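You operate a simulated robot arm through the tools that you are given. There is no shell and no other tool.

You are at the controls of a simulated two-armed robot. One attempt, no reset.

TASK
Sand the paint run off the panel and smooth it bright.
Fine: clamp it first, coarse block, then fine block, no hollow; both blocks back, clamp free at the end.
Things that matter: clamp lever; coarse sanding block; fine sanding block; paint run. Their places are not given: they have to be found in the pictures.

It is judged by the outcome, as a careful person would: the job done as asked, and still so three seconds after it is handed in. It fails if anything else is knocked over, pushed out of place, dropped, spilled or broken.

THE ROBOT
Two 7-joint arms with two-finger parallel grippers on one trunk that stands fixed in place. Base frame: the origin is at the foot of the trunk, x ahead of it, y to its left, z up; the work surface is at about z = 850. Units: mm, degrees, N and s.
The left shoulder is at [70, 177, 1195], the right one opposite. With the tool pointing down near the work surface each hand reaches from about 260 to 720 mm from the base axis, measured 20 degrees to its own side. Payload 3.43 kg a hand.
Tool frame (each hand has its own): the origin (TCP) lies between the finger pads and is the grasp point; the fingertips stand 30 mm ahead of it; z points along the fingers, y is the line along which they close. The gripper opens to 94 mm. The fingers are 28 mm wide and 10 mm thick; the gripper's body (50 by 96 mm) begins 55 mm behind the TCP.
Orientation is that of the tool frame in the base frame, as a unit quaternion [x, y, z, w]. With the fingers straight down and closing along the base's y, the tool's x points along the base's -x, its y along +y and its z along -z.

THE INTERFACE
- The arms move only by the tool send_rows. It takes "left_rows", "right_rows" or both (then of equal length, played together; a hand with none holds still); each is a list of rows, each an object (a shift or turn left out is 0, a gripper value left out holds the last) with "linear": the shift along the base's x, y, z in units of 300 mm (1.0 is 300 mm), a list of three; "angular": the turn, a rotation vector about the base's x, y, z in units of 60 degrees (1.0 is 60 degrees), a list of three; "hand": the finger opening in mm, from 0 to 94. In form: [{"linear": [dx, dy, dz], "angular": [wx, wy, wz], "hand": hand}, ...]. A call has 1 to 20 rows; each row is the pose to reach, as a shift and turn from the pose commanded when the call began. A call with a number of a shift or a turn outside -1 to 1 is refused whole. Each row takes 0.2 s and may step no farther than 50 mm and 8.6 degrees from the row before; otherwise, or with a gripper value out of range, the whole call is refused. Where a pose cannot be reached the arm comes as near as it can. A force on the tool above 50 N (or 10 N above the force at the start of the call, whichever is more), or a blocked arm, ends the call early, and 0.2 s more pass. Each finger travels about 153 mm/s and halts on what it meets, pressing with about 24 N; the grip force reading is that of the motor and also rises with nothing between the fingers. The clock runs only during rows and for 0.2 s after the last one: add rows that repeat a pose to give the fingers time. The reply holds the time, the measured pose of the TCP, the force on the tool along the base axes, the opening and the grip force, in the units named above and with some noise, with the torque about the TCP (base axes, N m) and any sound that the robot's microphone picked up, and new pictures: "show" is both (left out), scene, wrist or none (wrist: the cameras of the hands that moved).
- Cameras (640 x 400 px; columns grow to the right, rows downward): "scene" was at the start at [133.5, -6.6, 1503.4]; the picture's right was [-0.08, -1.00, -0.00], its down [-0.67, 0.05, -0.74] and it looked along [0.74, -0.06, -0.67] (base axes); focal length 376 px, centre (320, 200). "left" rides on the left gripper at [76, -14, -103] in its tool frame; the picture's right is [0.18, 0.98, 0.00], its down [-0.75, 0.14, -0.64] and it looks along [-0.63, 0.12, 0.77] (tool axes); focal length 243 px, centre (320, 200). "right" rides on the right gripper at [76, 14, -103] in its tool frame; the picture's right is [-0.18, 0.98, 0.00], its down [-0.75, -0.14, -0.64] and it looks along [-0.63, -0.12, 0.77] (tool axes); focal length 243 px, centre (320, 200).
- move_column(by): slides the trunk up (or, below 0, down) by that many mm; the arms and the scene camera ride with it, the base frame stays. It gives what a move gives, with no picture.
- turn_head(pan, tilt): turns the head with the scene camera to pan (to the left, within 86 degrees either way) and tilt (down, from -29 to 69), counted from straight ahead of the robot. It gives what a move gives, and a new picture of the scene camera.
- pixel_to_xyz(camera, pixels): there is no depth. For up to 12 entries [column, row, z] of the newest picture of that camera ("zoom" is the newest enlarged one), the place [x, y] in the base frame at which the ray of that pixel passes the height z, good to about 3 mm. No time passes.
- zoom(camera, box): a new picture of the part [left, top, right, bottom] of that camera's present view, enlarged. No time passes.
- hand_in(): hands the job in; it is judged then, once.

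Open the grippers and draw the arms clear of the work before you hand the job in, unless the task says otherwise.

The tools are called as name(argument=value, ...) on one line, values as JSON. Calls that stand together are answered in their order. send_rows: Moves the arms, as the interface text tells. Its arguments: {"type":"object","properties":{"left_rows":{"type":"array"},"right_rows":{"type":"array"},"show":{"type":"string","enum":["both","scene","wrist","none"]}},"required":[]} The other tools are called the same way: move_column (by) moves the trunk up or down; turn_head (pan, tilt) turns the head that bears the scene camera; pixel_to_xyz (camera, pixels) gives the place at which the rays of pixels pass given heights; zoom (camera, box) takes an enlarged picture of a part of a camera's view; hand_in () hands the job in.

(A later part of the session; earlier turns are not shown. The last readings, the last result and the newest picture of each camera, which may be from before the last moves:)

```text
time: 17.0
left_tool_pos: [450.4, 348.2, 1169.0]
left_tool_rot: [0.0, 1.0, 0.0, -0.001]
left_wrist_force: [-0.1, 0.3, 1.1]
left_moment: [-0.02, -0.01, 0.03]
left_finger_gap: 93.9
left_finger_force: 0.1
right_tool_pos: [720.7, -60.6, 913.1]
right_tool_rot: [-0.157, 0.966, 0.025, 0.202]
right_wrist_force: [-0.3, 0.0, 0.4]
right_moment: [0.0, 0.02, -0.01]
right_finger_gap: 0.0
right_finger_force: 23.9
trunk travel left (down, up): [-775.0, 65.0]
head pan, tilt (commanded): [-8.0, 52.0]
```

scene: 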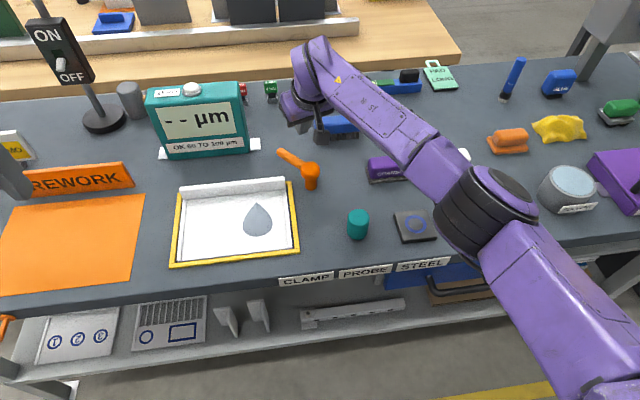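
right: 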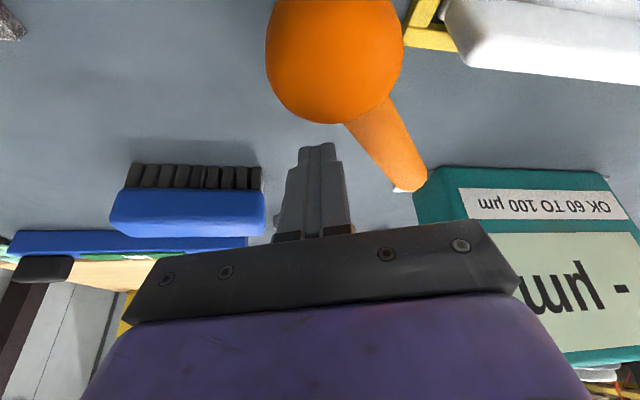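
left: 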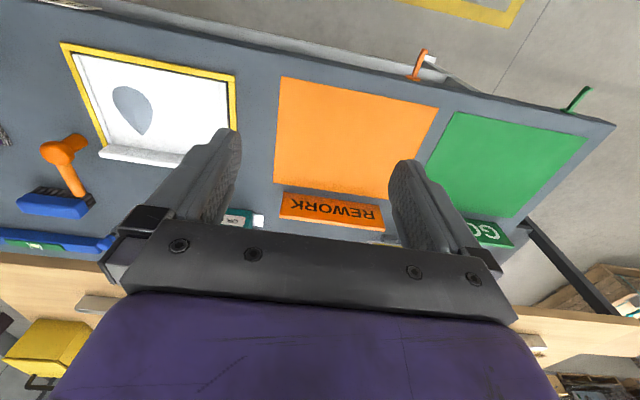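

Lever angle is ≈48° now; the closed fingers are ~17 mm behind it. I sweep along the arc to about 75° and check.

send_rows(right_rows=[{"linear": [-0.035, 0.038, 0]}, {"linear": [-0.067, 0.073, 0]}, {"linear": [-0.082, 0.09, 0]}, {"linear": [-0.093, 0.103, 0]}], show="both")

```text
time: 18.0
left_tool_pos: [450.3, 347.7, 1169.2]
left_tool_rot: [-0.002, 1.0, 0.0, -0.001]
left_wrist_force: [-0.5, -0.1, -0.2]
left_moment: [0.01, 0.01, 0.01]
left_finger_gap: 93.9
left_finger_force: 0.1
right_tool_pos: [693.0, -28.6, 909.7]
right_tool_rot: [-0.156, 0.967, 0.026, 0.202]
right_wrist_force: [2.6, -3.0, 1.6]
right_moment: [0.03, 0.04, 0.01]
right_finger_gap: 0.0
right_finger_force: 24.1
trunk travel left (down, up): [-775.0, 65.0]
head pan, tilt (commanded): [-8.0, 52.0]
```

scene: 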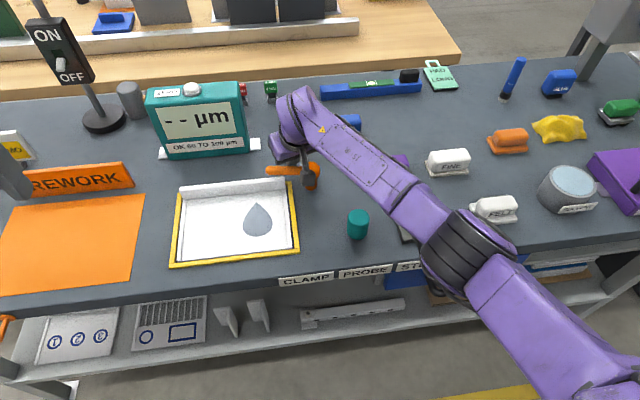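
right: 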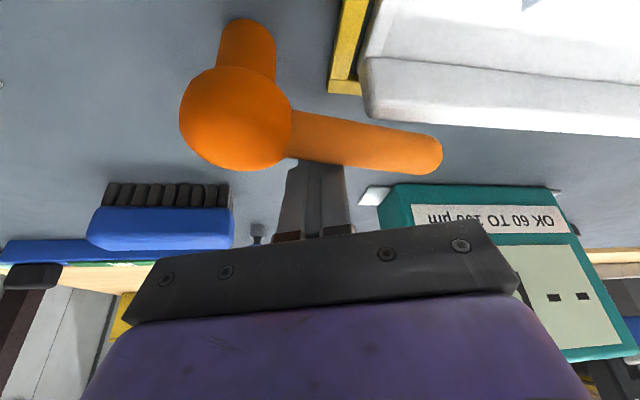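

Lever is near 78° with ~4 N. I continue pushing mostly toward −x in small steps to find the end stop.

send_rows(right_rows=[{"linear": [-0.015, 0.008, 0]}, {"linear": [-0.03, 0.014, 0]}, {"linear": [-0.045, 0.018, 0]}, {"linear": [-0.055, 0.02, 0]}], show="both")

```text
time: 19.0
left_tool_pos: [457.6, 347.9, 1167.1]
left_tool_rot: [0.0, 1.0, 0.0, -0.003]
left_wrist_force: [0.2, -0.7, 0.1]
left_moment: [-0.02, 0.02, -0.03]
left_finger_gap: 94.2
left_finger_force: 0.0
right_tool_pos: [683.5, -23.3, 911.8]
right_tool_rot: [-0.156, 0.966, 0.025, 0.205]
right_wrist_force: [46.8, -6.5, 16.3]
right_moment: [0.07, 0.06, -0.34]
right_finger_gap: 0.0
right_finger_force: 23.8
trunk travel left (down, up): [-775.0, 65.0]
head pan, tilt (commanded): [-8.0, 52.0]
```

scene: 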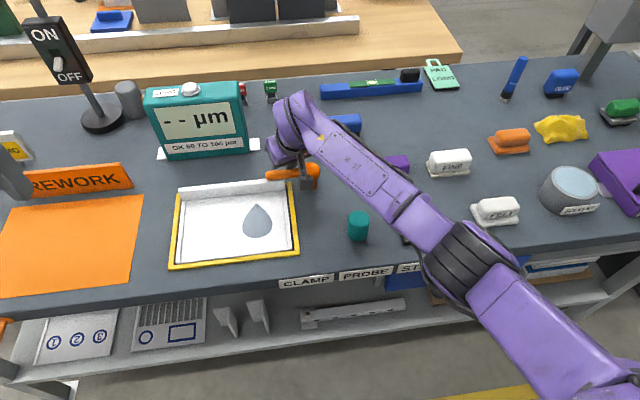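
right: 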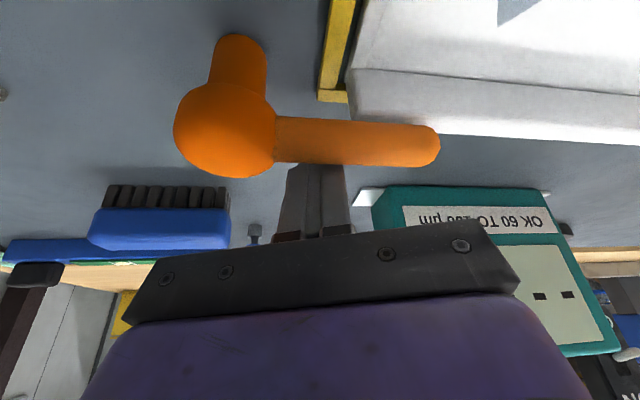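

A firm stop at ~90° (47 N): the lever is fully turned over to the panel side. I back off and lift the right hand away, then check the panel.

send_rows(right_rows=[{"linear": [0.05, -0.02, 0]}, {"linear": [0.06, -0.04, 0.1]}, {"linear": [0.03, -0.06, 0.23]}, {"linear": [-0.08, -0.12, 0.36]}, {"linear": [-0.2, -0.2, 0.42]}, {"linear": [-0.3, -0.32, 0.46]}, {"linear": [-0.3, -0.32, 0.46]}], show="both")

```text
refused: row 4 steps farther than a row can; nothing moved
```

I redo the retreat with smaller steps.

send_rows(right_rows=[{"linear": [0.05, -0.02, 0]}, {"linear": [0.06, -0.04, 0.1]}, {"linear": [0.03, -0.06, 0.22]}, {"linear": [-0.05, -0.1, 0.32]}, {"linear": [-0.16, -0.16, 0.39]}, {"linear": [-0.27, -0.25, 0.44]}, {"linear": [-0.33, -0.33, 0.46]}, {"linear": [-0.33, -0.33, 0.46]}], show="both")

```text
time: 20.8
left_tool_pos: [450.1, 349.2, 1169.1]
left_tool_rot: [-0.001, 1.0, 0.0, 0.0]
left_wrist_force: [1.0, -0.1, 0.3]
left_moment: [-0.01, 0.01, -0.03]
left_finger_gap: 94.1
left_finger_force: 0.1
right_tool_pos: [581.1, -120.6, 1049.5]
right_tool_rot: [-0.157, 0.966, 0.026, 0.202]
right_wrist_force: [-0.2, -0.6, -0.3]
right_moment: [0.01, 0.01, 0.02]
right_finger_gap: 0.3
right_finger_force: 24.1
trunk travel left (down, up): [-775.0, 65.0]
head pan, tilt (commanded): [-8.0, 52.0]
```

scene: 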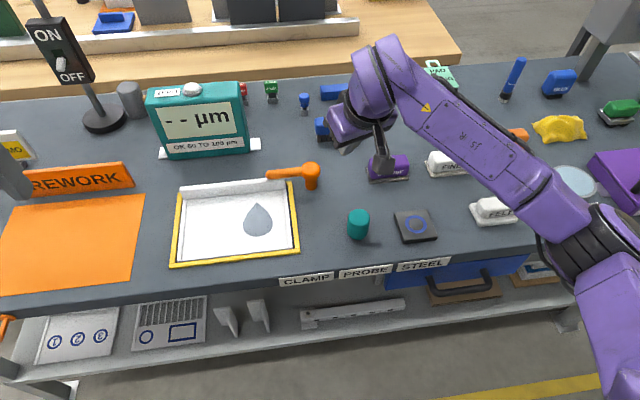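
right: 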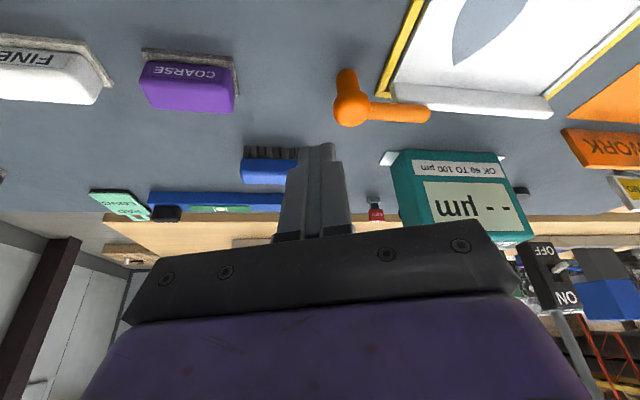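

The lever now lies along the panel's back edge. I zoom to compare the panel/bar state.

zoom(camera="scene", box=[160, 140, 340, 280])

zoom(camera="right", box=[320, 0, 620, 140])

zoom(camera="right", box=[0, 20, 260, 150])

```text
2.86 times, centred on (250, 210) of scene
```

zoom: 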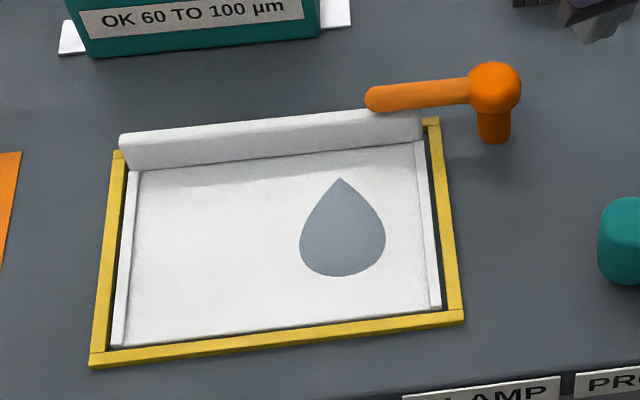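

```text
2.13 times, centred on (470, 70) of right
```

zoom: 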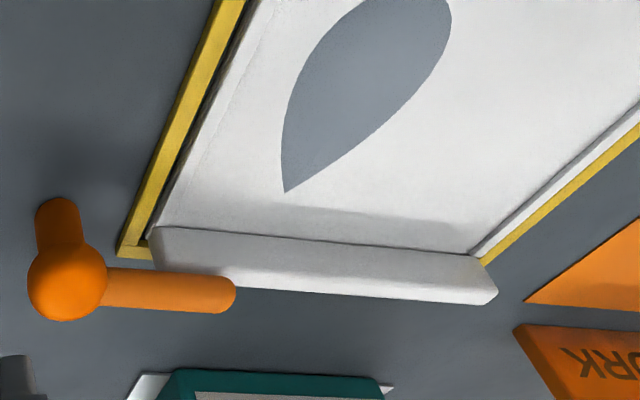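

```text
2.46 times, centred on (130, 85) of right
```

zoom: 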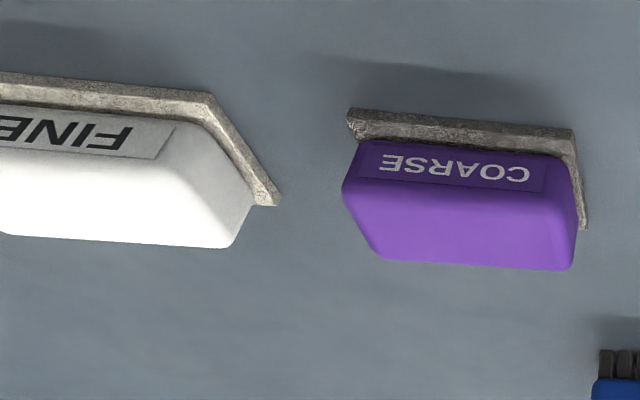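

The clamp is over. Next I need exact block poses, so I level the right tool (vertical, no yaw) and place it at about (510,−270,1050) to view both blocks.

send_rows(right_rows=[{"linear": [-0.05, -0.1, 0], "angular": [-0.0125, 0.0975, -0.0758], "hand": 94}, {"linear": [-0.1, -0.2, 0], "angular": [-0.025, 0.195, -0.1515]}, {"linear": [-0.15, -0.32, 0], "angular": [-0.0375, 0.2925, -0.2273]}, {"linear": [-0.2, -0.42, 0], "angular": [-0.05, 0.39, -0.303]}, {"linear": [-0.24, -0.5, 0], "angular": [-0.05, 0.39, -0.303]}, {"linear": [-0.24, -0.5, 0], "angular": [-0.05, 0.39, -0.303]}], show="both")

```text
time: 22.2
left_tool_pos: [450.7, 349.6, 1169.4]
left_tool_rot: [0.0, 1.0, 0.0, 0.0]
left_wrist_force: [0.5, 0.5, -0.9]
left_moment: [-0.02, 0.01, -0.01]
left_finger_gap: 94.1
left_finger_force: 0.1
right_tool_pos: [507.1, -269.8, 1052.2]
right_tool_rot: [0.002, 1.0, -0.001, 0.001]
right_wrist_force: [0.9, -0.3, 0.1]
right_moment: [0.02, 0.0, -0.01]
right_finger_gap: 93.9
right_finger_force: 0.1
trunk travel left (down, up): [-775.0, 65.0]
head pan, tilt (commanded): [-8.0, 52.0]
```

scene: 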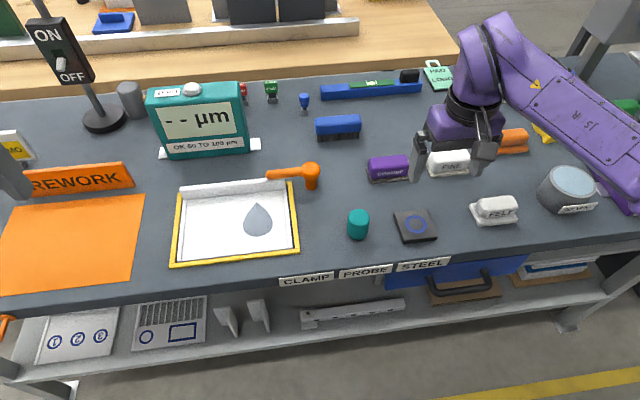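
right: 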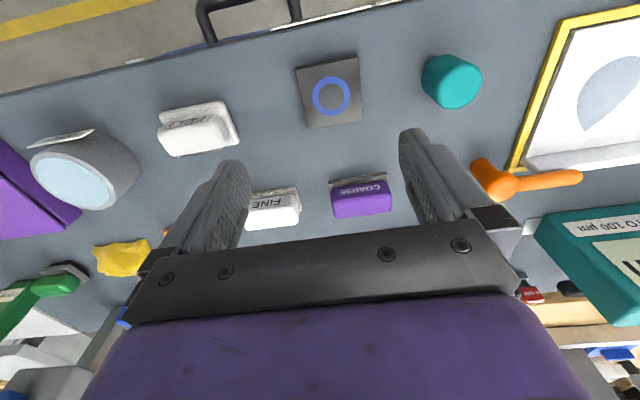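

I zoom on both blocks in the right camera for precise corner measurement.

zoom(camera="right", box=[240, 150, 400, 250])

zoom(camera="scene", box=[350, 130, 480, 210])

```text
4.00 times, centred on (320, 200) of right
```

zoom: 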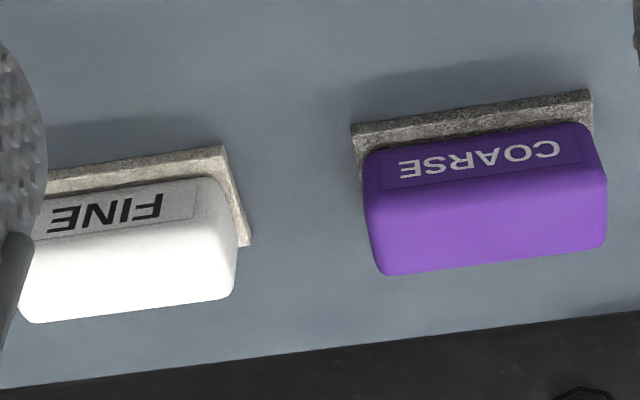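

```text
4.92 times, centred on (415, 170) of scene
```

zoom: 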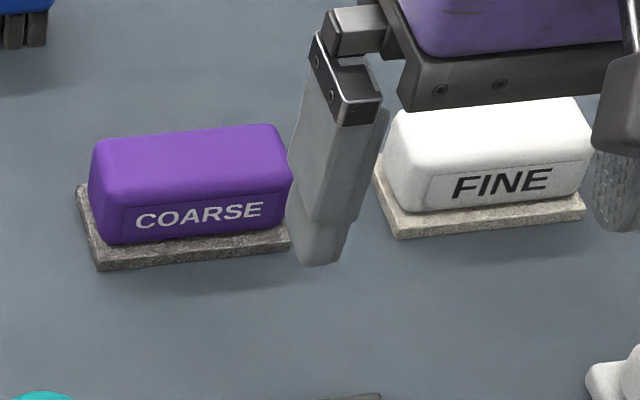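

I convert the block corner pixels from both cameras at candidate heights.

pixel_to_xyz(camera="right", pixels=[[328, 181.3, 850], [387.5, 172.5, 850], [328.5, 187, 858], [388, 178, 858], [331, 198, 890], [391, 191.5, 890], [337, 218.5, 890], [391, 212, 890], [276, 186.5, 850], [282, 211, 850], [279, 223, 890], [276, 196, 890]])

pixel_to_xyz(camera="scene", pixels=[[369.5, 184.5, 850], [408.3, 180, 850], [365, 167.5, 850], [368.8, 158.8, 890], [406.3, 154.5, 890], [430.5, 177.8, 850], [468.3, 173.3, 850], [423.8, 161.3, 850], [432, 152, 890], [466, 148.5, 890]])

```text
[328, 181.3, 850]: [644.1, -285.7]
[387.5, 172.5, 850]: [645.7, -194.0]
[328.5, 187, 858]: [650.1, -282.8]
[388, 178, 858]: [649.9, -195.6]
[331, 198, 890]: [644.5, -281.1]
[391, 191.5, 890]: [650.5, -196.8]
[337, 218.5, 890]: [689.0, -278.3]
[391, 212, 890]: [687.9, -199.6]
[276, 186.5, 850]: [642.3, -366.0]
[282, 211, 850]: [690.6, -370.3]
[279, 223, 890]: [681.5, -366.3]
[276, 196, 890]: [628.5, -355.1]
```

```text
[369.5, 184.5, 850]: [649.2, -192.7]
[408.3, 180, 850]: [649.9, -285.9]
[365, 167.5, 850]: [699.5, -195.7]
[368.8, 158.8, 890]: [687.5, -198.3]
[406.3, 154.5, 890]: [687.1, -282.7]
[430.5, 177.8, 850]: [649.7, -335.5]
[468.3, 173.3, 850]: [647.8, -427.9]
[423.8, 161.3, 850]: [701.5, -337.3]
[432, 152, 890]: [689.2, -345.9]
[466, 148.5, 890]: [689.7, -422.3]
```

Coarse block: base y −193…−286, x 648–700; body ≈84 mm long (fits in the 94 mm opening). Before grasping, I test with an empty hand whether the right arm can work over the panel at (580,60) with a 10° tilt and zero yaw.

send_rows(right_rows=[{"linear": [0.03, 0.15, 0], "angular": [0, -0.08, 0]}, {"linear": [0.06, 0.3, 0], "angular": [0, -0.167, 0]}, {"linear": [0.1, 0.45, 0], "angular": [0, -0.167, 0]}, {"linear": [0.13, 0.6, 0], "angular": [0, -0.167, 0]}, {"linear": [0.17, 0.75, 0], "angular": [0, -0.167, 0]}, {"linear": [0.2, 0.9, -0.0], "angular": [0, -0.167, 0]}, {"linear": [0.23, 0.99, 0], "angular": [0, -0.167, 0]}, {"linear": [0.23, 0.99, 0], "angular": [0, -0.167, 0]}], show="both")

```text
time: 24.0
left_tool_pos: [449.9, 348.7, 1168.6]
left_tool_rot: [-0.001, 1.0, 0.0, 0.001]
left_wrist_force: [-0.3, -0.4, -0.1]
left_moment: [0.0, 0.02, -0.02]
left_finger_gap: 93.8
left_finger_force: 0.1
right_tool_pos: [577.4, 27.9, 1048.7]
right_tool_rot: [0.001, 0.996, -0.001, 0.088]
right_wrist_force: [0.2, 0.2, 0.1]
right_moment: [0.06, -0.03, -0.03]
right_finger_gap: 94.0
right_finger_force: 0.1
trunk travel left (down, up): [-775.0, 65.0]
head pan, tilt (commanded): [-8.0, 52.0]
```

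scene: 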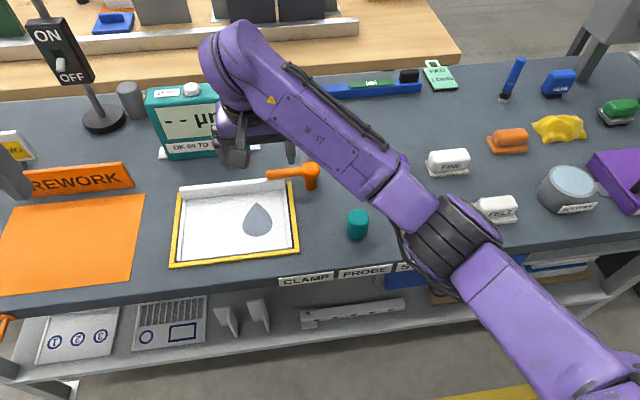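
right: 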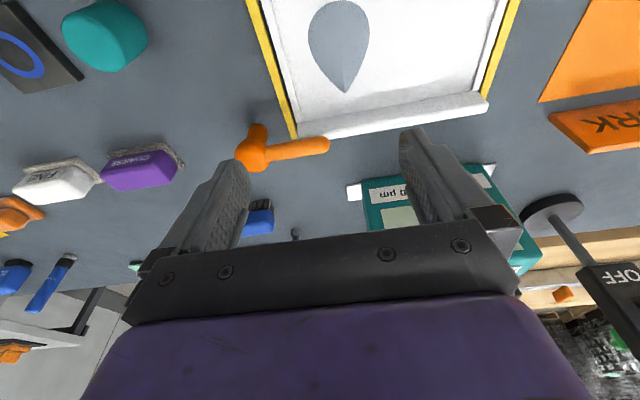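

Reached fine at (577,28). I test the intended sanding range at (545…615, 60) at z≈935, staying above the panel rim.

send_rows(right_rows=[{"linear": [0.0, 0.107, -0.1]}, {"linear": [0.0, 0.107, -0.2]}, {"linear": [0.0, 0.107, -0.3]}, {"linear": [0.0, 0.107, -0.38]}, {"linear": [0.11, 0.107, -0.38]}, {"linear": [0.11, 0.107, -0.38]}], show="none")

send_rows(right_rows=[{"linear": [-0.12, 0.0, 0]}, {"linear": [-0.24, 0.0, 0]}, {"linear": [-0.24, 0.0, 0]}], show="wrist")

```text
time: 25.4
left_tool_pos: [449.2, 350.3, 1169.8]
left_tool_rot: [-0.001, 1.0, -0.001, -0.001]
left_wrist_force: [-0.3, 0.1, 0.5]
left_moment: [0.03, 0.01, -0.05]
left_finger_gap: 94.2
left_finger_force: 0.1
right_tool_pos: [593.9, 47.1, 944.4]
right_tool_rot: [0.0, 0.996, -0.001, 0.087]
right_wrist_force: [0.9, -0.4, -1.1]
right_moment: [-0.02, -0.03, 0.0]
right_finger_gap: 94.1
right_finger_force: 0.0
right hand out of reach, approached as far as the arm can: row 5, 6
trunk travel left (down, up): [-775.0, 65.0]
head pan, tilt (commanded): [-8.0, 52.0]
```

```text
time: 26.2
left_tool_pos: [450.4, 349.1, 1167.9]
left_tool_rot: [-0.001, 1.0, -0.001, 0.0]
left_wrist_force: [0.4, 0.2, -0.6]
left_moment: [0.01, 0.02, 0.0]
left_finger_gap: 93.8
left_finger_force: 0.0
right_tool_pos: [523.1, 49.2, 941.3]
right_tool_rot: [0.0, 0.996, -0.001, 0.087]
right_wrist_force: [0.5, 0.2, 0.2]
right_moment: [0.03, 0.03, 0.0]
right_finger_gap: 93.6
right_finger_force: 0.1
trunk travel left (down, up): [-775.0, 65.0]
head pan, tilt (commanded): [-8.0, 52.0]
```

right: 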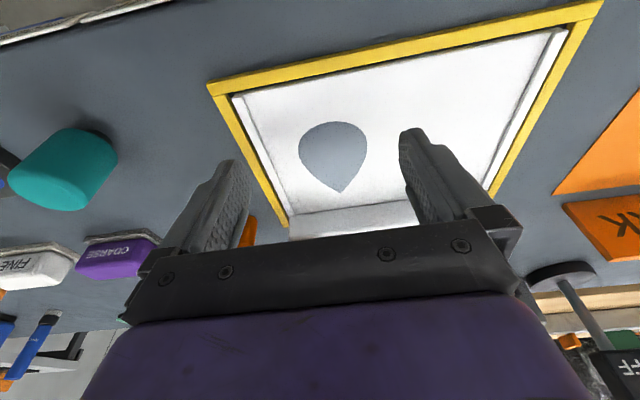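

At yaw 0 the reach ends near x=594; I test the same spot with a +20° yaw.

send_rows(right_rows=[{"linear": [0.12, 0.02, 0], "angular": [0, 0, 0.13]}, {"linear": [0.22, 0.036, 0], "angular": [0, 0, 0.26]}, {"linear": [0.32, 0.036, 0], "angular": [0, 0, 0.36]}, {"linear": [0.34, 0.036, 0], "angular": [0, 0, 0.36]}, {"linear": [0.34, 0.036, 0], "angular": [0, 0, 0.36]}], show="none")

```text
time: 27.4
left_tool_pos: [450.1, 348.5, 1169.0]
left_tool_rot: [-0.001, 1.0, 0.0, 0.0]
left_wrist_force: [-0.2, 0.8, 0.4]
left_moment: [0.02, 0.0, -0.02]
left_finger_gap: 94.1
left_finger_force: 0.0
right_tool_pos: [625.4, 56.5, 944.5]
right_tool_rot: [-0.187, 0.978, 0.016, 0.086]
right_wrist_force: [0.2, 0.0, 0.4]
right_moment: [-0.01, 0.0, 0.0]
right_finger_gap: 94.0
right_finger_force: 0.1
trunk travel left (down, up): [-775.0, 65.0]
head pan, tilt (commanded): [-8.0, 52.0]
```

With +21.6° yaw the hand reaches (625,57). I'll sand with that yaw; now I lift and travel to the coarse block, undoing the yaw.

send_rows(right_rows=[{"linear": [0, 0, 0.15]}, {"linear": [-0.02, -0.05, 0.28]}, {"linear": [-0.05, -0.2, 0.33], "angular": [0, 0, -0.09]}, {"linear": [-0.07, -0.35, 0.35], "angular": [0, 0, -0.18]}, {"linear": [-0.08, -0.5, 0.35], "angular": [0, 0, -0.27]}, {"linear": [-0.08, -0.65, 0.35], "angular": [0, 0, -0.36]}, {"linear": [-0.08, -0.8, 0.35], "angular": [0, 0, -0.36]}, {"linear": [-0.02, -0.94, 0.3], "angular": [0, 0, -0.36]}, {"linear": [0.08, -0.985, 0.2], "angular": [0, 0, -0.36]}, {"linear": [0.14, -0.985, 0.12], "angular": [0, 0, -0.36]}, {"linear": [0.156, -0.985, 0.06], "angular": [0, 0, -0.36]}, {"linear": [0.156, -0.985, 0.06], "angular": [0, 0, -0.36]}], show="both")

```text
time: 30.0
left_tool_pos: [448.9, 347.3, 1169.1]
left_tool_rot: [0.0, 1.0, 0.0, 0.0]
left_wrist_force: [-0.4, 0.0, 0.1]
left_moment: [-0.02, -0.05, 0.01]
left_finger_gap: 93.9
left_finger_force: 0.0
right_tool_pos: [673.4, -239.2, 959.5]
right_tool_rot: [0.0, 0.996, -0.001, 0.088]
right_wrist_force: [0.2, -0.3, 0.3]
right_moment: [0.02, 0.01, -0.02]
right_finger_gap: 94.0
right_finger_force: 0.0
trunk travel left (down, up): [-775.0, 65.0]
head pan, tilt (commanded): [-8.0, 52.0]
```

scene: 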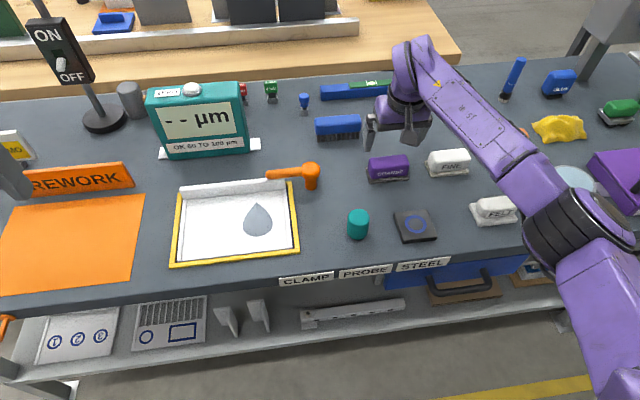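
right: 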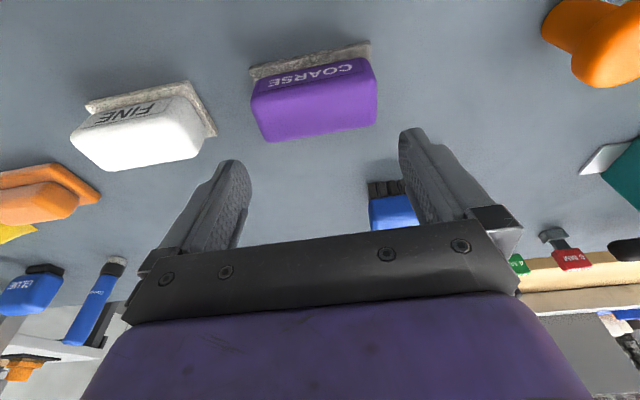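

The hand is above the coarse block. I zoom on it in the right camera to refine its centre and orientation.

zoom(camera="right", box=[230, 20, 400, 160])

zoom(camera="scene", box=[350, 130, 490, 210])

```text
2.86 times, centred on (315, 90) of right
```

zoom: 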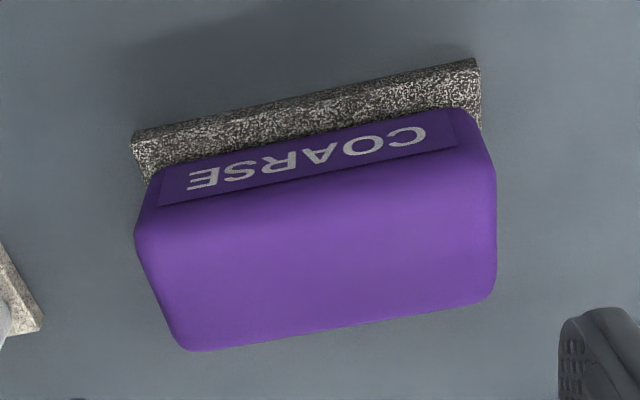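

```text
4.57 times, centred on (420, 170) of scene
```

zoom: 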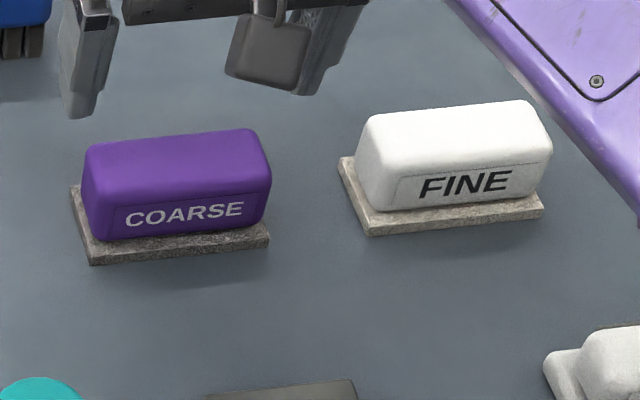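

I convert the corner pixels in both views.

pixel_to_xyz(camera="right", pixels=[[248.9, 68.3, 850], [370, 40.3, 850], [252, 98.8, 888], [376.3, 77.8, 888], [269.5, 142.5, 888], [374.5, 125, 888], [252, 98.8, 895], [376.3, 77.8, 895], [269.5, 142.5, 895], [374.5, 125, 895], [252, 74, 859], [371, 50, 859]])

pixel_to_xyz(camera="zoom", pixels=[[90, 266, 850], [269, 247, 850], [72, 190, 858], [88, 150, 888], [262, 135, 888], [370, 236, 850], [543, 218, 850], [340, 158, 858], [368, 120, 888], [538, 104, 888], [271, 185, 880], [82, 205, 880]])

```text
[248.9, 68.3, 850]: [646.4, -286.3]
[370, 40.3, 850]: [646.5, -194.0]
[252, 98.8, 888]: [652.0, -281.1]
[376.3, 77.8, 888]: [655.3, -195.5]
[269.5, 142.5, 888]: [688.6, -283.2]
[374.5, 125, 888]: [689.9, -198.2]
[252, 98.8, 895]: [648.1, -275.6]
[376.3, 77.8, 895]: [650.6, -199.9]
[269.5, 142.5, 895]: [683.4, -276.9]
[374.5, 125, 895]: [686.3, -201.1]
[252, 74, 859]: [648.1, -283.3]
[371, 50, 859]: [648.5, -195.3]
```

```text
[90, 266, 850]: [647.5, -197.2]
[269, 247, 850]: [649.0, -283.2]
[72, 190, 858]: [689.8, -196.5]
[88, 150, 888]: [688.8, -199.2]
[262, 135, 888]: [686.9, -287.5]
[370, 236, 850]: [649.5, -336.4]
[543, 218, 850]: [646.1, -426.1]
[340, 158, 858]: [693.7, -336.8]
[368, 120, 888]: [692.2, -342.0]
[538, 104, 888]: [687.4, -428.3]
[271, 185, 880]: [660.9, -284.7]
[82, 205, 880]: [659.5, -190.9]
```

Coarse block centre ≈ (670,−240), aligned with the axes, body ≈85 mm long and top ≈888. I centre the hand and descend to z≈925 (fingertips just above the block top) for a check.

send_rows(right_rows=[{"linear": [-0.017, -0.003, -0.05]}, {"linear": [-0.017, -0.003, -0.11]}, {"linear": [-0.017, -0.003, -0.11]}], show="both")

```text
time: 30.8
left_tool_pos: [450.5, 348.2, 1170.5]
left_tool_rot: [-0.001, 1.0, 0.0, 0.0]
left_wrist_force: [0.3, 0.3, 0.4]
left_moment: [0.0, -0.02, -0.02]
left_finger_gap: 94.0
left_finger_force: 0.1
right_tool_pos: [664.4, -240.8, 927.0]
right_tool_rot: [0.0, 0.996, 0.0, 0.088]
right_wrist_force: [-0.4, -0.2, -0.2]
right_moment: [-0.01, -0.01, 0.0]
right_finger_gap: 93.8
right_finger_force: 0.1
trunk travel left (down, up): [-775.0, 65.0]
head pan, tilt (commanded): [-8.0, 52.0]
```

scene: 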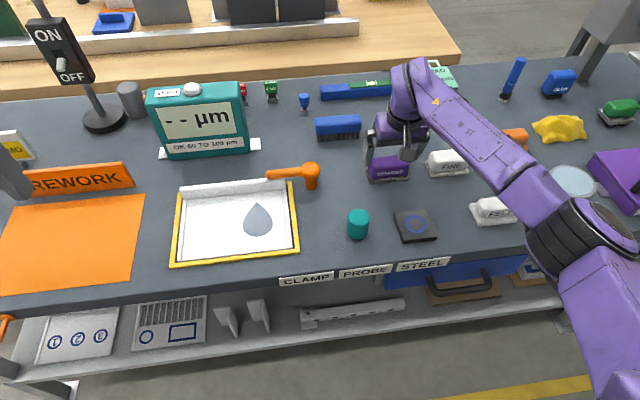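
right: 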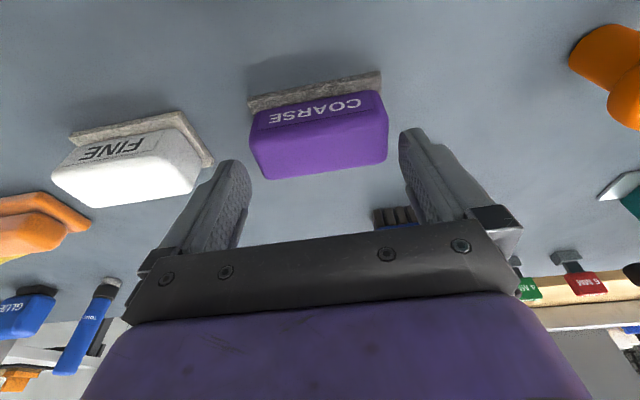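

I zoom in on the fingers vs the block in both views to check side clearance.

zoom(camera="right", box=[200, 60, 440, 240])

zoom(camera="scene", box=[350, 120, 430, 190])

```text
2.22 times, centred on (320, 150) of right
```

zoom: 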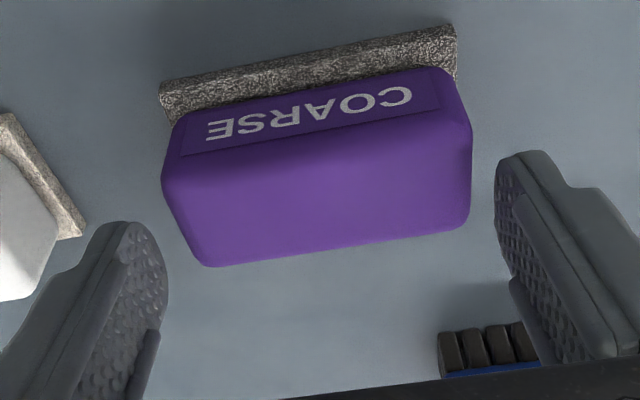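

```text
5.71 times, centred on (390, 155) of scene
```

zoom: 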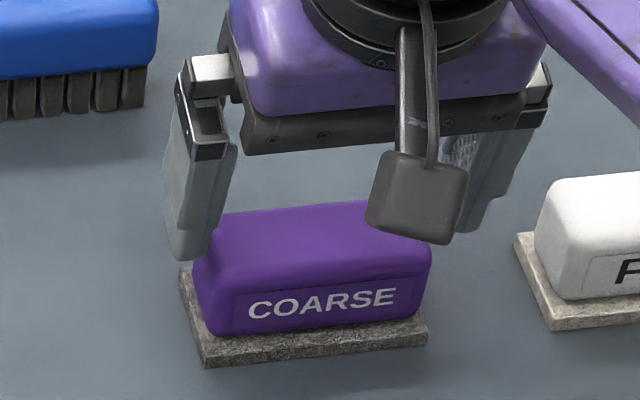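

I project finger inner edges (z≈900) and block ends (z≈888) to compare y clearance.

pixel_to_xyz(camera="right", pixels=[[250.2, 174.8, 905], [399.7, 143.2, 905], [249.5, 143, 885], [388, 127.5, 885], [268.2, 178, 887], [388, 155, 887], [238, 163, 897], [405, 130, 897]])

```text
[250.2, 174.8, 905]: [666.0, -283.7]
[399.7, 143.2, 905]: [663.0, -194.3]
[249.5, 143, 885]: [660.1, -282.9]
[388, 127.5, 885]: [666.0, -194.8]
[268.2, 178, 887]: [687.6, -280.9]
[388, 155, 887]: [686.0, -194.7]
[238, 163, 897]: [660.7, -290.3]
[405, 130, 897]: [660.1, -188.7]
```

Fingers (≈−287…−193) bracket the block body (≈−282…−195) with ~4 mm each side. I descend slowly to z≈895.

send_rows(right_rows=[{"linear": [0.01, 0.002, -0.03]}, {"linear": [0.01, 0.002, -0.055]}, {"linear": [0.01, 0.002, -0.08]}, {"linear": [0.01, 0.002, -0.105]}, {"linear": [0.01, 0.002, -0.105]}], show="both")

```text
time: 32.0
left_tool_pos: [449.5, 348.0, 1170.6]
left_tool_rot: [-0.001, 1.0, 0.0, 0.0]
left_wrist_force: [0.2, 0.4, 0.7]
left_moment: [0.0, 0.0, 0.02]
left_finger_gap: 93.9
left_finger_force: 0.1
right_tool_pos: [670.9, -239.2, 895.2]
right_tool_rot: [0.001, 0.996, -0.001, 0.088]
right_wrist_force: [-1.0, -0.4, 0.9]
right_moment: [0.01, -0.01, 0.03]
right_finger_gap: 94.0
right_finger_force: 0.0
trunk travel left (down, up): [-775.0, 65.0]
head pan, tilt (commanded): [-8.0, 52.0]
```

scene: 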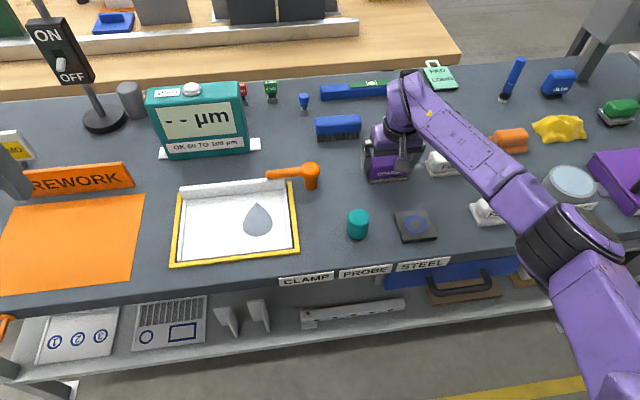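
right: 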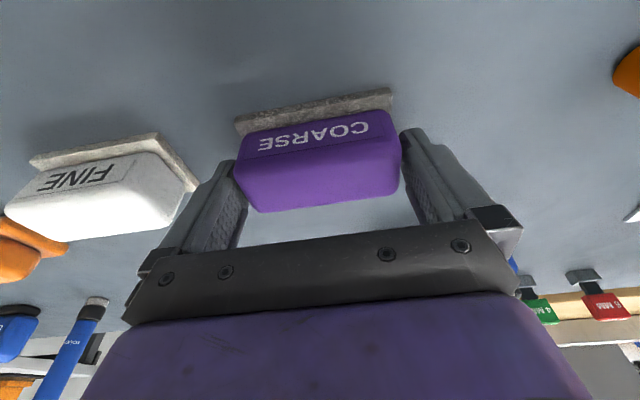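

No contact while lowering; the fingers flank the block. I close the gripper on it.

send_rows(right_rows=[{"hand": 60}, {"hand": 60}, {"hand": 60}], show="both")

```text
time: 32.8
left_tool_pos: [450.3, 348.2, 1170.0]
left_tool_rot: [-0.001, 1.0, -0.001, 0.001]
left_wrist_force: [0.1, -0.1, 0.5]
left_moment: [-0.01, 0.02, -0.02]
left_finger_gap: 93.9
left_finger_force: 0.0
right_tool_pos: [669.2, -239.0, 894.1]
right_tool_rot: [0.0, 0.996, -0.001, 0.088]
right_wrist_force: [0.3, 0.2, 0.3]
right_moment: [-0.06, 0.0, 0.03]
right_finger_gap: 90.2
right_finger_force: 24.1
trunk travel left (down, up): [-775.0, 65.0]
head pan, tilt (commanded): [-8.0, 52.0]
```

scene: 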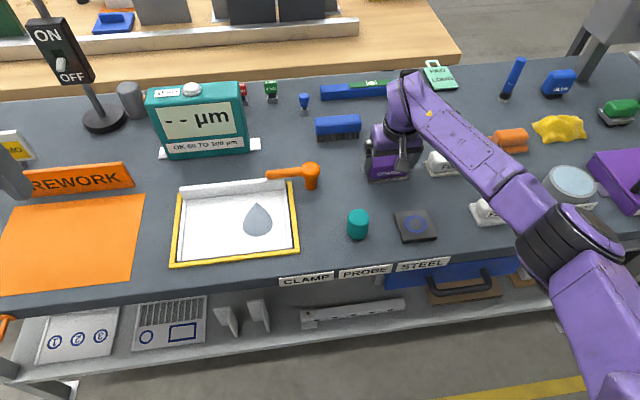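
right: 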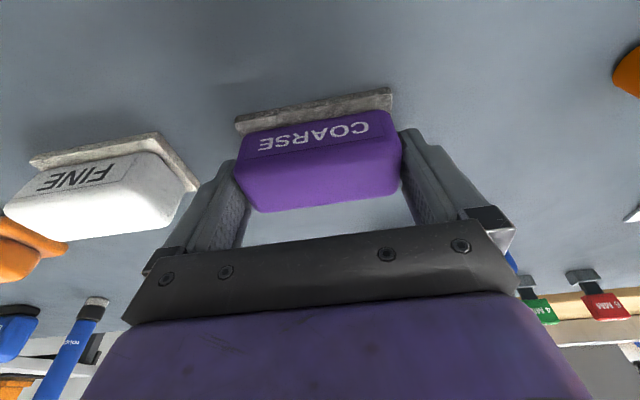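

Gripped at 90.2 mm with 24 N. I record this pick pose (≈670,−239,894.5, 10° tilt) and lift the block straight up 60 mm to check the hold.

send_rows(right_rows=[{"linear": [0, 0, 0.04]}, {"linear": [0, 0, 0.1]}, {"linear": [0, 0, 0.2]}, {"linear": [0, 0, 0.2]}], show="both")

```text
time: 33.8
left_tool_pos: [450.0, 348.2, 1169.4]
left_tool_rot: [-0.001, 1.0, 0.001, 0.0]
left_wrist_force: [0.5, 0.1, -0.4]
left_moment: [-0.01, 0.01, -0.01]
left_finger_gap: 94.0
left_finger_force: 0.1
right_tool_pos: [673.4, -240.0, 955.9]
right_tool_rot: [0.0, 0.996, 0.0, 0.088]
right_wrist_force: [-0.2, 0.1, -2.3]
right_moment: [-0.04, -0.02, 0.02]
right_finger_gap: 90.0
right_finger_force: 23.9
trunk travel left (down, up): [-775.0, 65.0]
head pan, tilt (commanded): [-8.0, 52.0]
```

scene: 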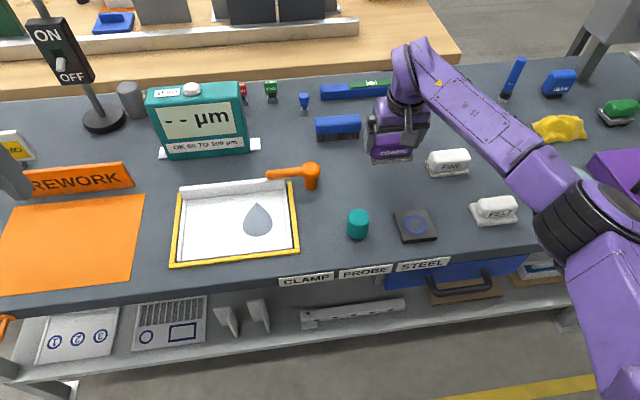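
right: 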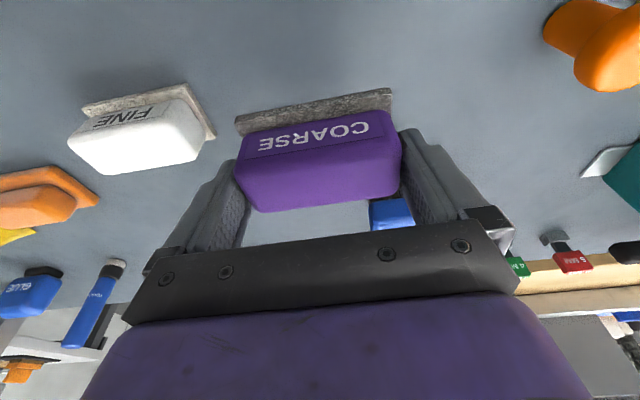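

Block held (≈2.3 N weight, gap steady at 90). I carry it up and across above the lever toward the panel, yawing +21.6°.

send_rows(right_rows=[{"linear": [-0.03, 0, 0.14]}, {"linear": [-0.08, 0.06, 0.26]}, {"linear": [-0.12, 0.18, 0.28]}, {"linear": [-0.15, 0.32, 0.28], "angular": [0, 0, 0.09]}, {"linear": [-0.18, 0.46, 0.28], "angular": [0, 0, 0.18]}, {"linear": [-0.21, 0.6, 0.28], "angular": [0, 0, 0.27]}, {"linear": [-0.24, 0.74, 0.28], "angular": [0, 0, 0.36]}, {"linear": [-0.27, 0.87, 0.28], "angular": [0, 0, 0.36]}, {"linear": [-0.3, 0.98, 0.28], "angular": [0, 0, 0.36]}, {"linear": [-0.3, 0.98, 0.28], "angular": [0, 0, 0.36]}], show="both")

```text
time: 36.0
left_tool_pos: [450.5, 346.9, 1169.8]
left_tool_rot: [-0.001, 1.0, 0.0, 0.0]
left_wrist_force: [0.3, -0.6, 0.0]
left_moment: [-0.01, -0.01, -0.02]
left_finger_gap: 93.8
left_finger_force: 0.1
right_tool_pos: [579.2, 54.6, 1038.1]
right_tool_rot: [-0.187, 0.979, 0.016, 0.086]
right_wrist_force: [0.6, 0.2, -1.8]
right_moment: [0.03, 0.02, 0.02]
right_finger_gap: 90.0
right_finger_force: 23.7
trunk travel left (down, up): [-775.0, 65.0]
head pan, tilt (commanded): [-8.0, 52.0]
```

scene: 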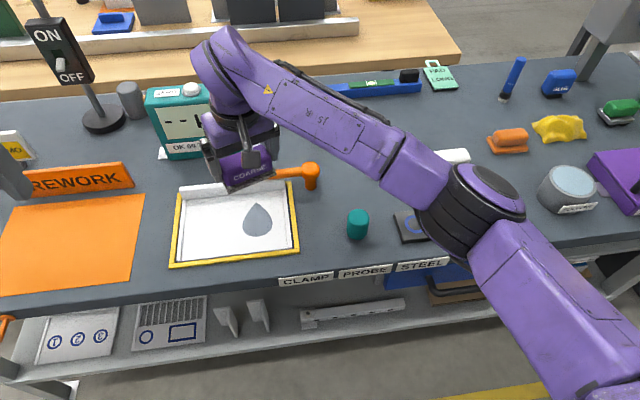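
right: 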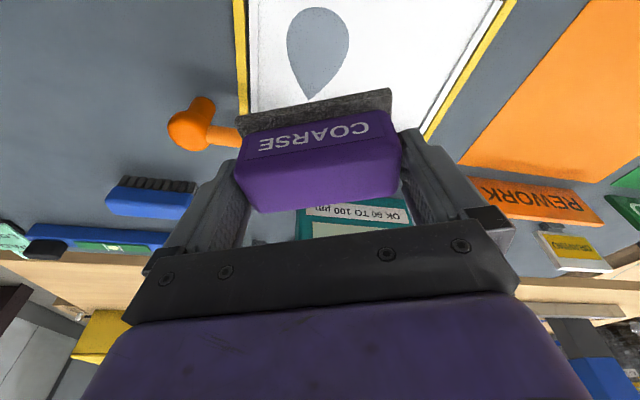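

I re-measure the run and panel rims in the clear part of the scene view before lowering.

zoom(camera="scene", box=[165, 170, 305, 270])

pixel_to_xyz(camera="scene", pixels=[[257, 204, 853], [257, 237, 853], [242, 222, 853], [272, 222, 853], [284.3, 187, 853], [289, 244, 853], [202, 195, 853], [183, 259, 853], [230, 194, 853], [235, 254, 853]])

```text
4.00 times, centred on (235, 220) of scene
```

zoom: 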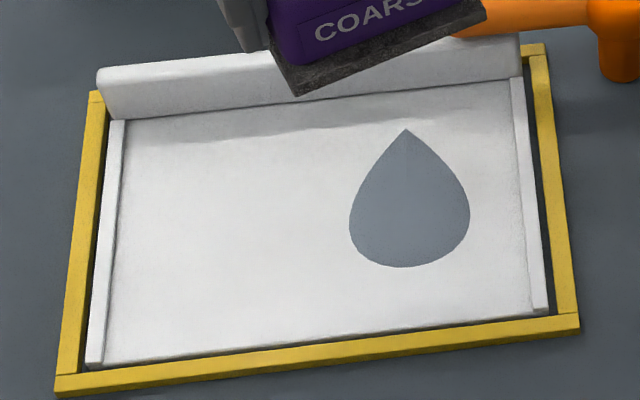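

```text
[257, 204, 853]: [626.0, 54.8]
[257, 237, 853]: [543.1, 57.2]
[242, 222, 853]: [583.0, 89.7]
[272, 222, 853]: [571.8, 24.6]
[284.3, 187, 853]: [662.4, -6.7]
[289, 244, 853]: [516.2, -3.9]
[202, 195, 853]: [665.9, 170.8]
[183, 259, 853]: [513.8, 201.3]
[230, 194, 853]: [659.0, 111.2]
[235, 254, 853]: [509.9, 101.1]
```

I convert the drop outline and rim corners from the enlarged picture.

pixel_to_xyz(camera="zoom", pixels=[[405, 128, 854], [400, 268, 854], [349, 220, 854], [470, 210, 854], [510, 80, 854], [533, 310, 854], [125, 120, 854], [104, 362, 854], [345, 97, 854], [550, 312, 854], [525, 80, 862]])

```text
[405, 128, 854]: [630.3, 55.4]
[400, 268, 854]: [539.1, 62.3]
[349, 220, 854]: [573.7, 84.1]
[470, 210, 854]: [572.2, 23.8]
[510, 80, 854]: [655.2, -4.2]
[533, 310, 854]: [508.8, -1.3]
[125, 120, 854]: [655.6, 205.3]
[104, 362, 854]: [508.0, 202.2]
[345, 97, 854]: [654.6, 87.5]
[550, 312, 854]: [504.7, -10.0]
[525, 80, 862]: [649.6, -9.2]
```

Run spans x 540–628, y 24–86; panel interior x 508–655, y −3…204. I lower the coarse block over (585,57) to TCP z≈912, just above contact.

send_rows(right_rows=[{"linear": [0.01, 0.006, -0.13]}, {"linear": [0.02, 0.009, -0.26]}, {"linear": [0.02, 0.009, -0.36]}, {"linear": [0.02, 0.009, -0.42]}, {"linear": [0.02, 0.009, -0.42]}], show="both")

```text
time: 37.2
left_tool_pos: [450.6, 348.0, 1169.5]
left_tool_rot: [-0.001, 1.0, 0.0, 0.0]
left_wrist_force: [0.6, -0.3, 0.2]
left_moment: [-0.01, 0.01, -0.01]
left_finger_gap: 93.9
left_finger_force: 0.1
right_tool_pos: [585.5, 58.0, 915.2]
right_tool_rot: [-0.186, 0.978, 0.015, 0.087]
right_wrist_force: [0.5, -0.2, -1.5]
right_moment: [0.01, -0.02, 0.01]
right_finger_gap: 90.1
right_finger_force: 23.5
trunk travel left (down, up): [-775.0, 65.0]
head pan, tilt (commanded): [-8.0, 52.0]
```

scene: 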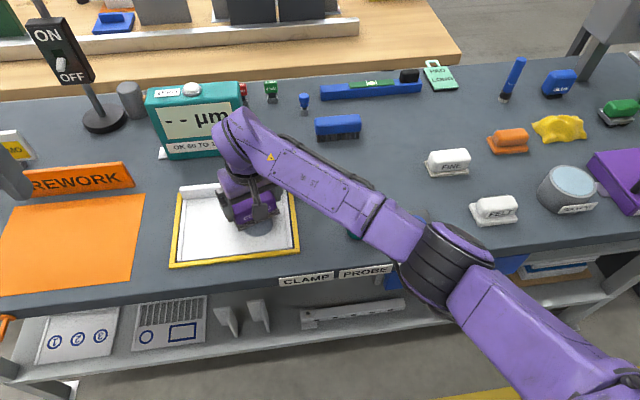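
right: 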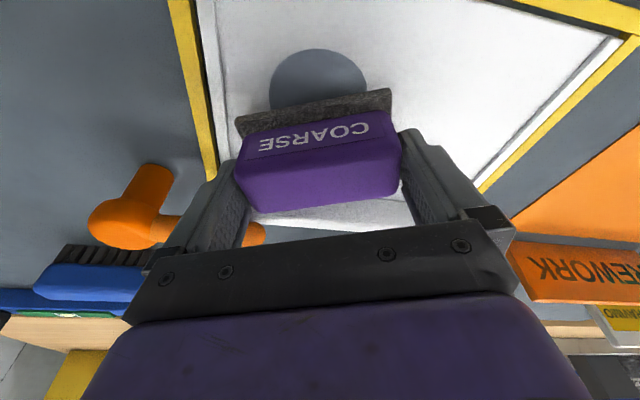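

I lower in 3 mm steps watching the vertical force for contact.

send_rows(right_rows=[{"linear": [0, 0, -0.01]}, {"linear": [0, 0, -0.02]}, {"linear": [0, 0, -0.03]}, {"linear": [0, 0, -0.04]}], show="none")

```text
time: 38.2
left_tool_pos: [450.4, 348.0, 1168.9]
left_tool_rot: [-0.001, 1.0, 0.001, 0.0]
left_wrist_force: [0.1, 0.4, 0.1]
left_moment: [0.0, 0.01, -0.01]
left_finger_gap: 94.1
left_finger_force: 0.0
right_tool_pos: [586.5, 57.3, 901.1]
right_tool_rot: [-0.186, 0.979, 0.016, 0.087]
right_wrist_force: [0.3, 0.1, -1.9]
right_moment: [-0.02, -0.01, 0.02]
right_finger_gap: 90.2
right_finger_force: 23.8
trunk travel left (down, up): [-775.0, 65.0]
head pan, tilt (commanded): [-8.0, 52.0]
```

No contact yet at z≈901; I continue in 1.5 mm steps.

send_rows(right_rows=[{"linear": [0, 0, -0.005]}, {"linear": [0, 0, -0.01]}], show="none")

send_rows(right_rows=[{"linear": [0, 0, -0.005]}], show="none")

```text
time: 38.8
left_tool_pos: [449.9, 348.4, 1169.8]
left_tool_rot: [-0.001, 1.0, 0.0, 0.0]
left_wrist_force: [-0.1, 0.2, -0.2]
left_moment: [0.02, -0.01, -0.03]
left_finger_gap: 94.3
left_finger_force: 0.1
right_tool_pos: [586.3, 56.9, 901.1]
right_tool_rot: [-0.187, 0.978, 0.016, 0.088]
right_wrist_force: [0.9, -1.0, 5.7]
right_moment: [-0.14, 0.1, 0.01]
right_finger_gap: 90.0
right_finger_force: 24.2
trunk travel left (down, up): [-775.0, 65.0]
head pan, tilt (commanded): [-8.0, 52.0]
```

```text
time: 39.2
left_tool_pos: [448.5, 348.8, 1171.4]
left_tool_rot: [0.0, 1.0, 0.0, 0.001]
left_wrist_force: [-0.4, -0.2, 0.0]
left_moment: [0.01, -0.02, -0.02]
left_finger_gap: 93.9
left_finger_force: 0.0
right_tool_pos: [585.1, 56.8, 900.5]
right_tool_rot: [-0.187, 0.978, 0.016, 0.088]
right_wrist_force: [6.6, 0.1, 17.9]
right_moment: [-0.08, 0.16, 0.04]
right_finger_gap: 90.2
right_finger_force: 23.8
trunk travel left (down, up): [-775.0, 65.0]
head pan, tilt (commanded): [-8.0, 52.0]
```

Contact: ≈18 N at z≈900.5. I ease off ~0.8 mm and make one gentle back-and-forth stroke over the run, then read force.

send_rows(right_rows=[{"linear": [0, 0, 0.0025]}, {"linear": [-0.035, 0, 0.0025]}, {"linear": [-0.07, 0, 0.0025]}, {"linear": [-0.035, 0, 0.0025]}, {"linear": [0, 0, 0.0025]}, {"linear": [0.035, 0, 0.0025]}, {"linear": [0.07, 0, 0.0025]}, {"linear": [0.035, 0, 0.0025]}, {"linear": [0, 0, 0.0025]}], show="both")

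```text
time: 41.2
left_tool_pos: [449.2, 348.1, 1169.9]
left_tool_rot: [0.0, 1.0, 0.001, 0.001]
left_wrist_force: [-0.6, 0.3, 0.8]
left_moment: [0.02, -0.03, -0.04]
left_finger_gap: 94.2
left_finger_force: 0.0
right_tool_pos: [586.1, 57.8, 898.7]
right_tool_rot: [-0.186, 0.979, 0.015, 0.087]
right_wrist_force: [0.9, -2.9, 9.5]
right_moment: [0.24, 0.2, 0.1]
right_finger_gap: 90.2
right_finger_force: 23.8
trunk travel left (down, up): [-775.0, 65.0]
head pan, tilt (commanded): [-8.0, 52.0]
```

scene: 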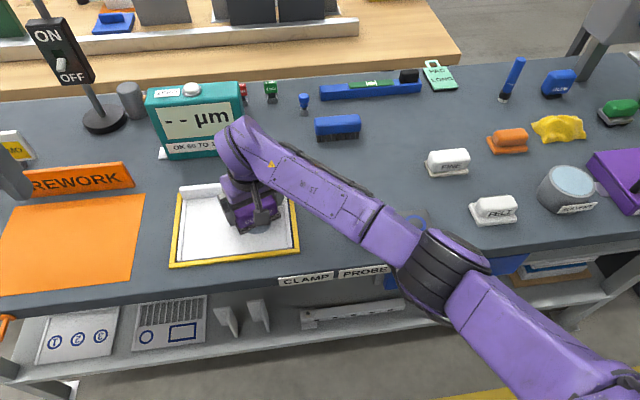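
right: 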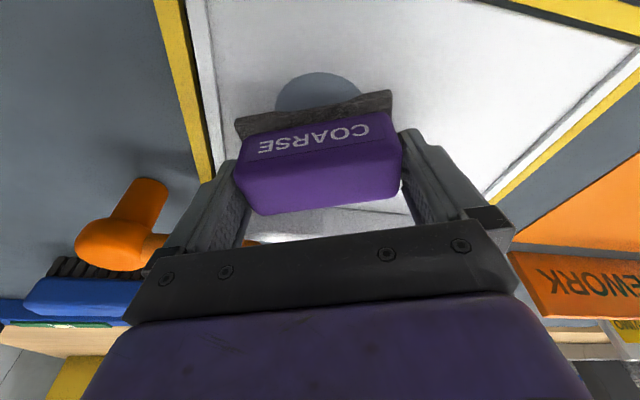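

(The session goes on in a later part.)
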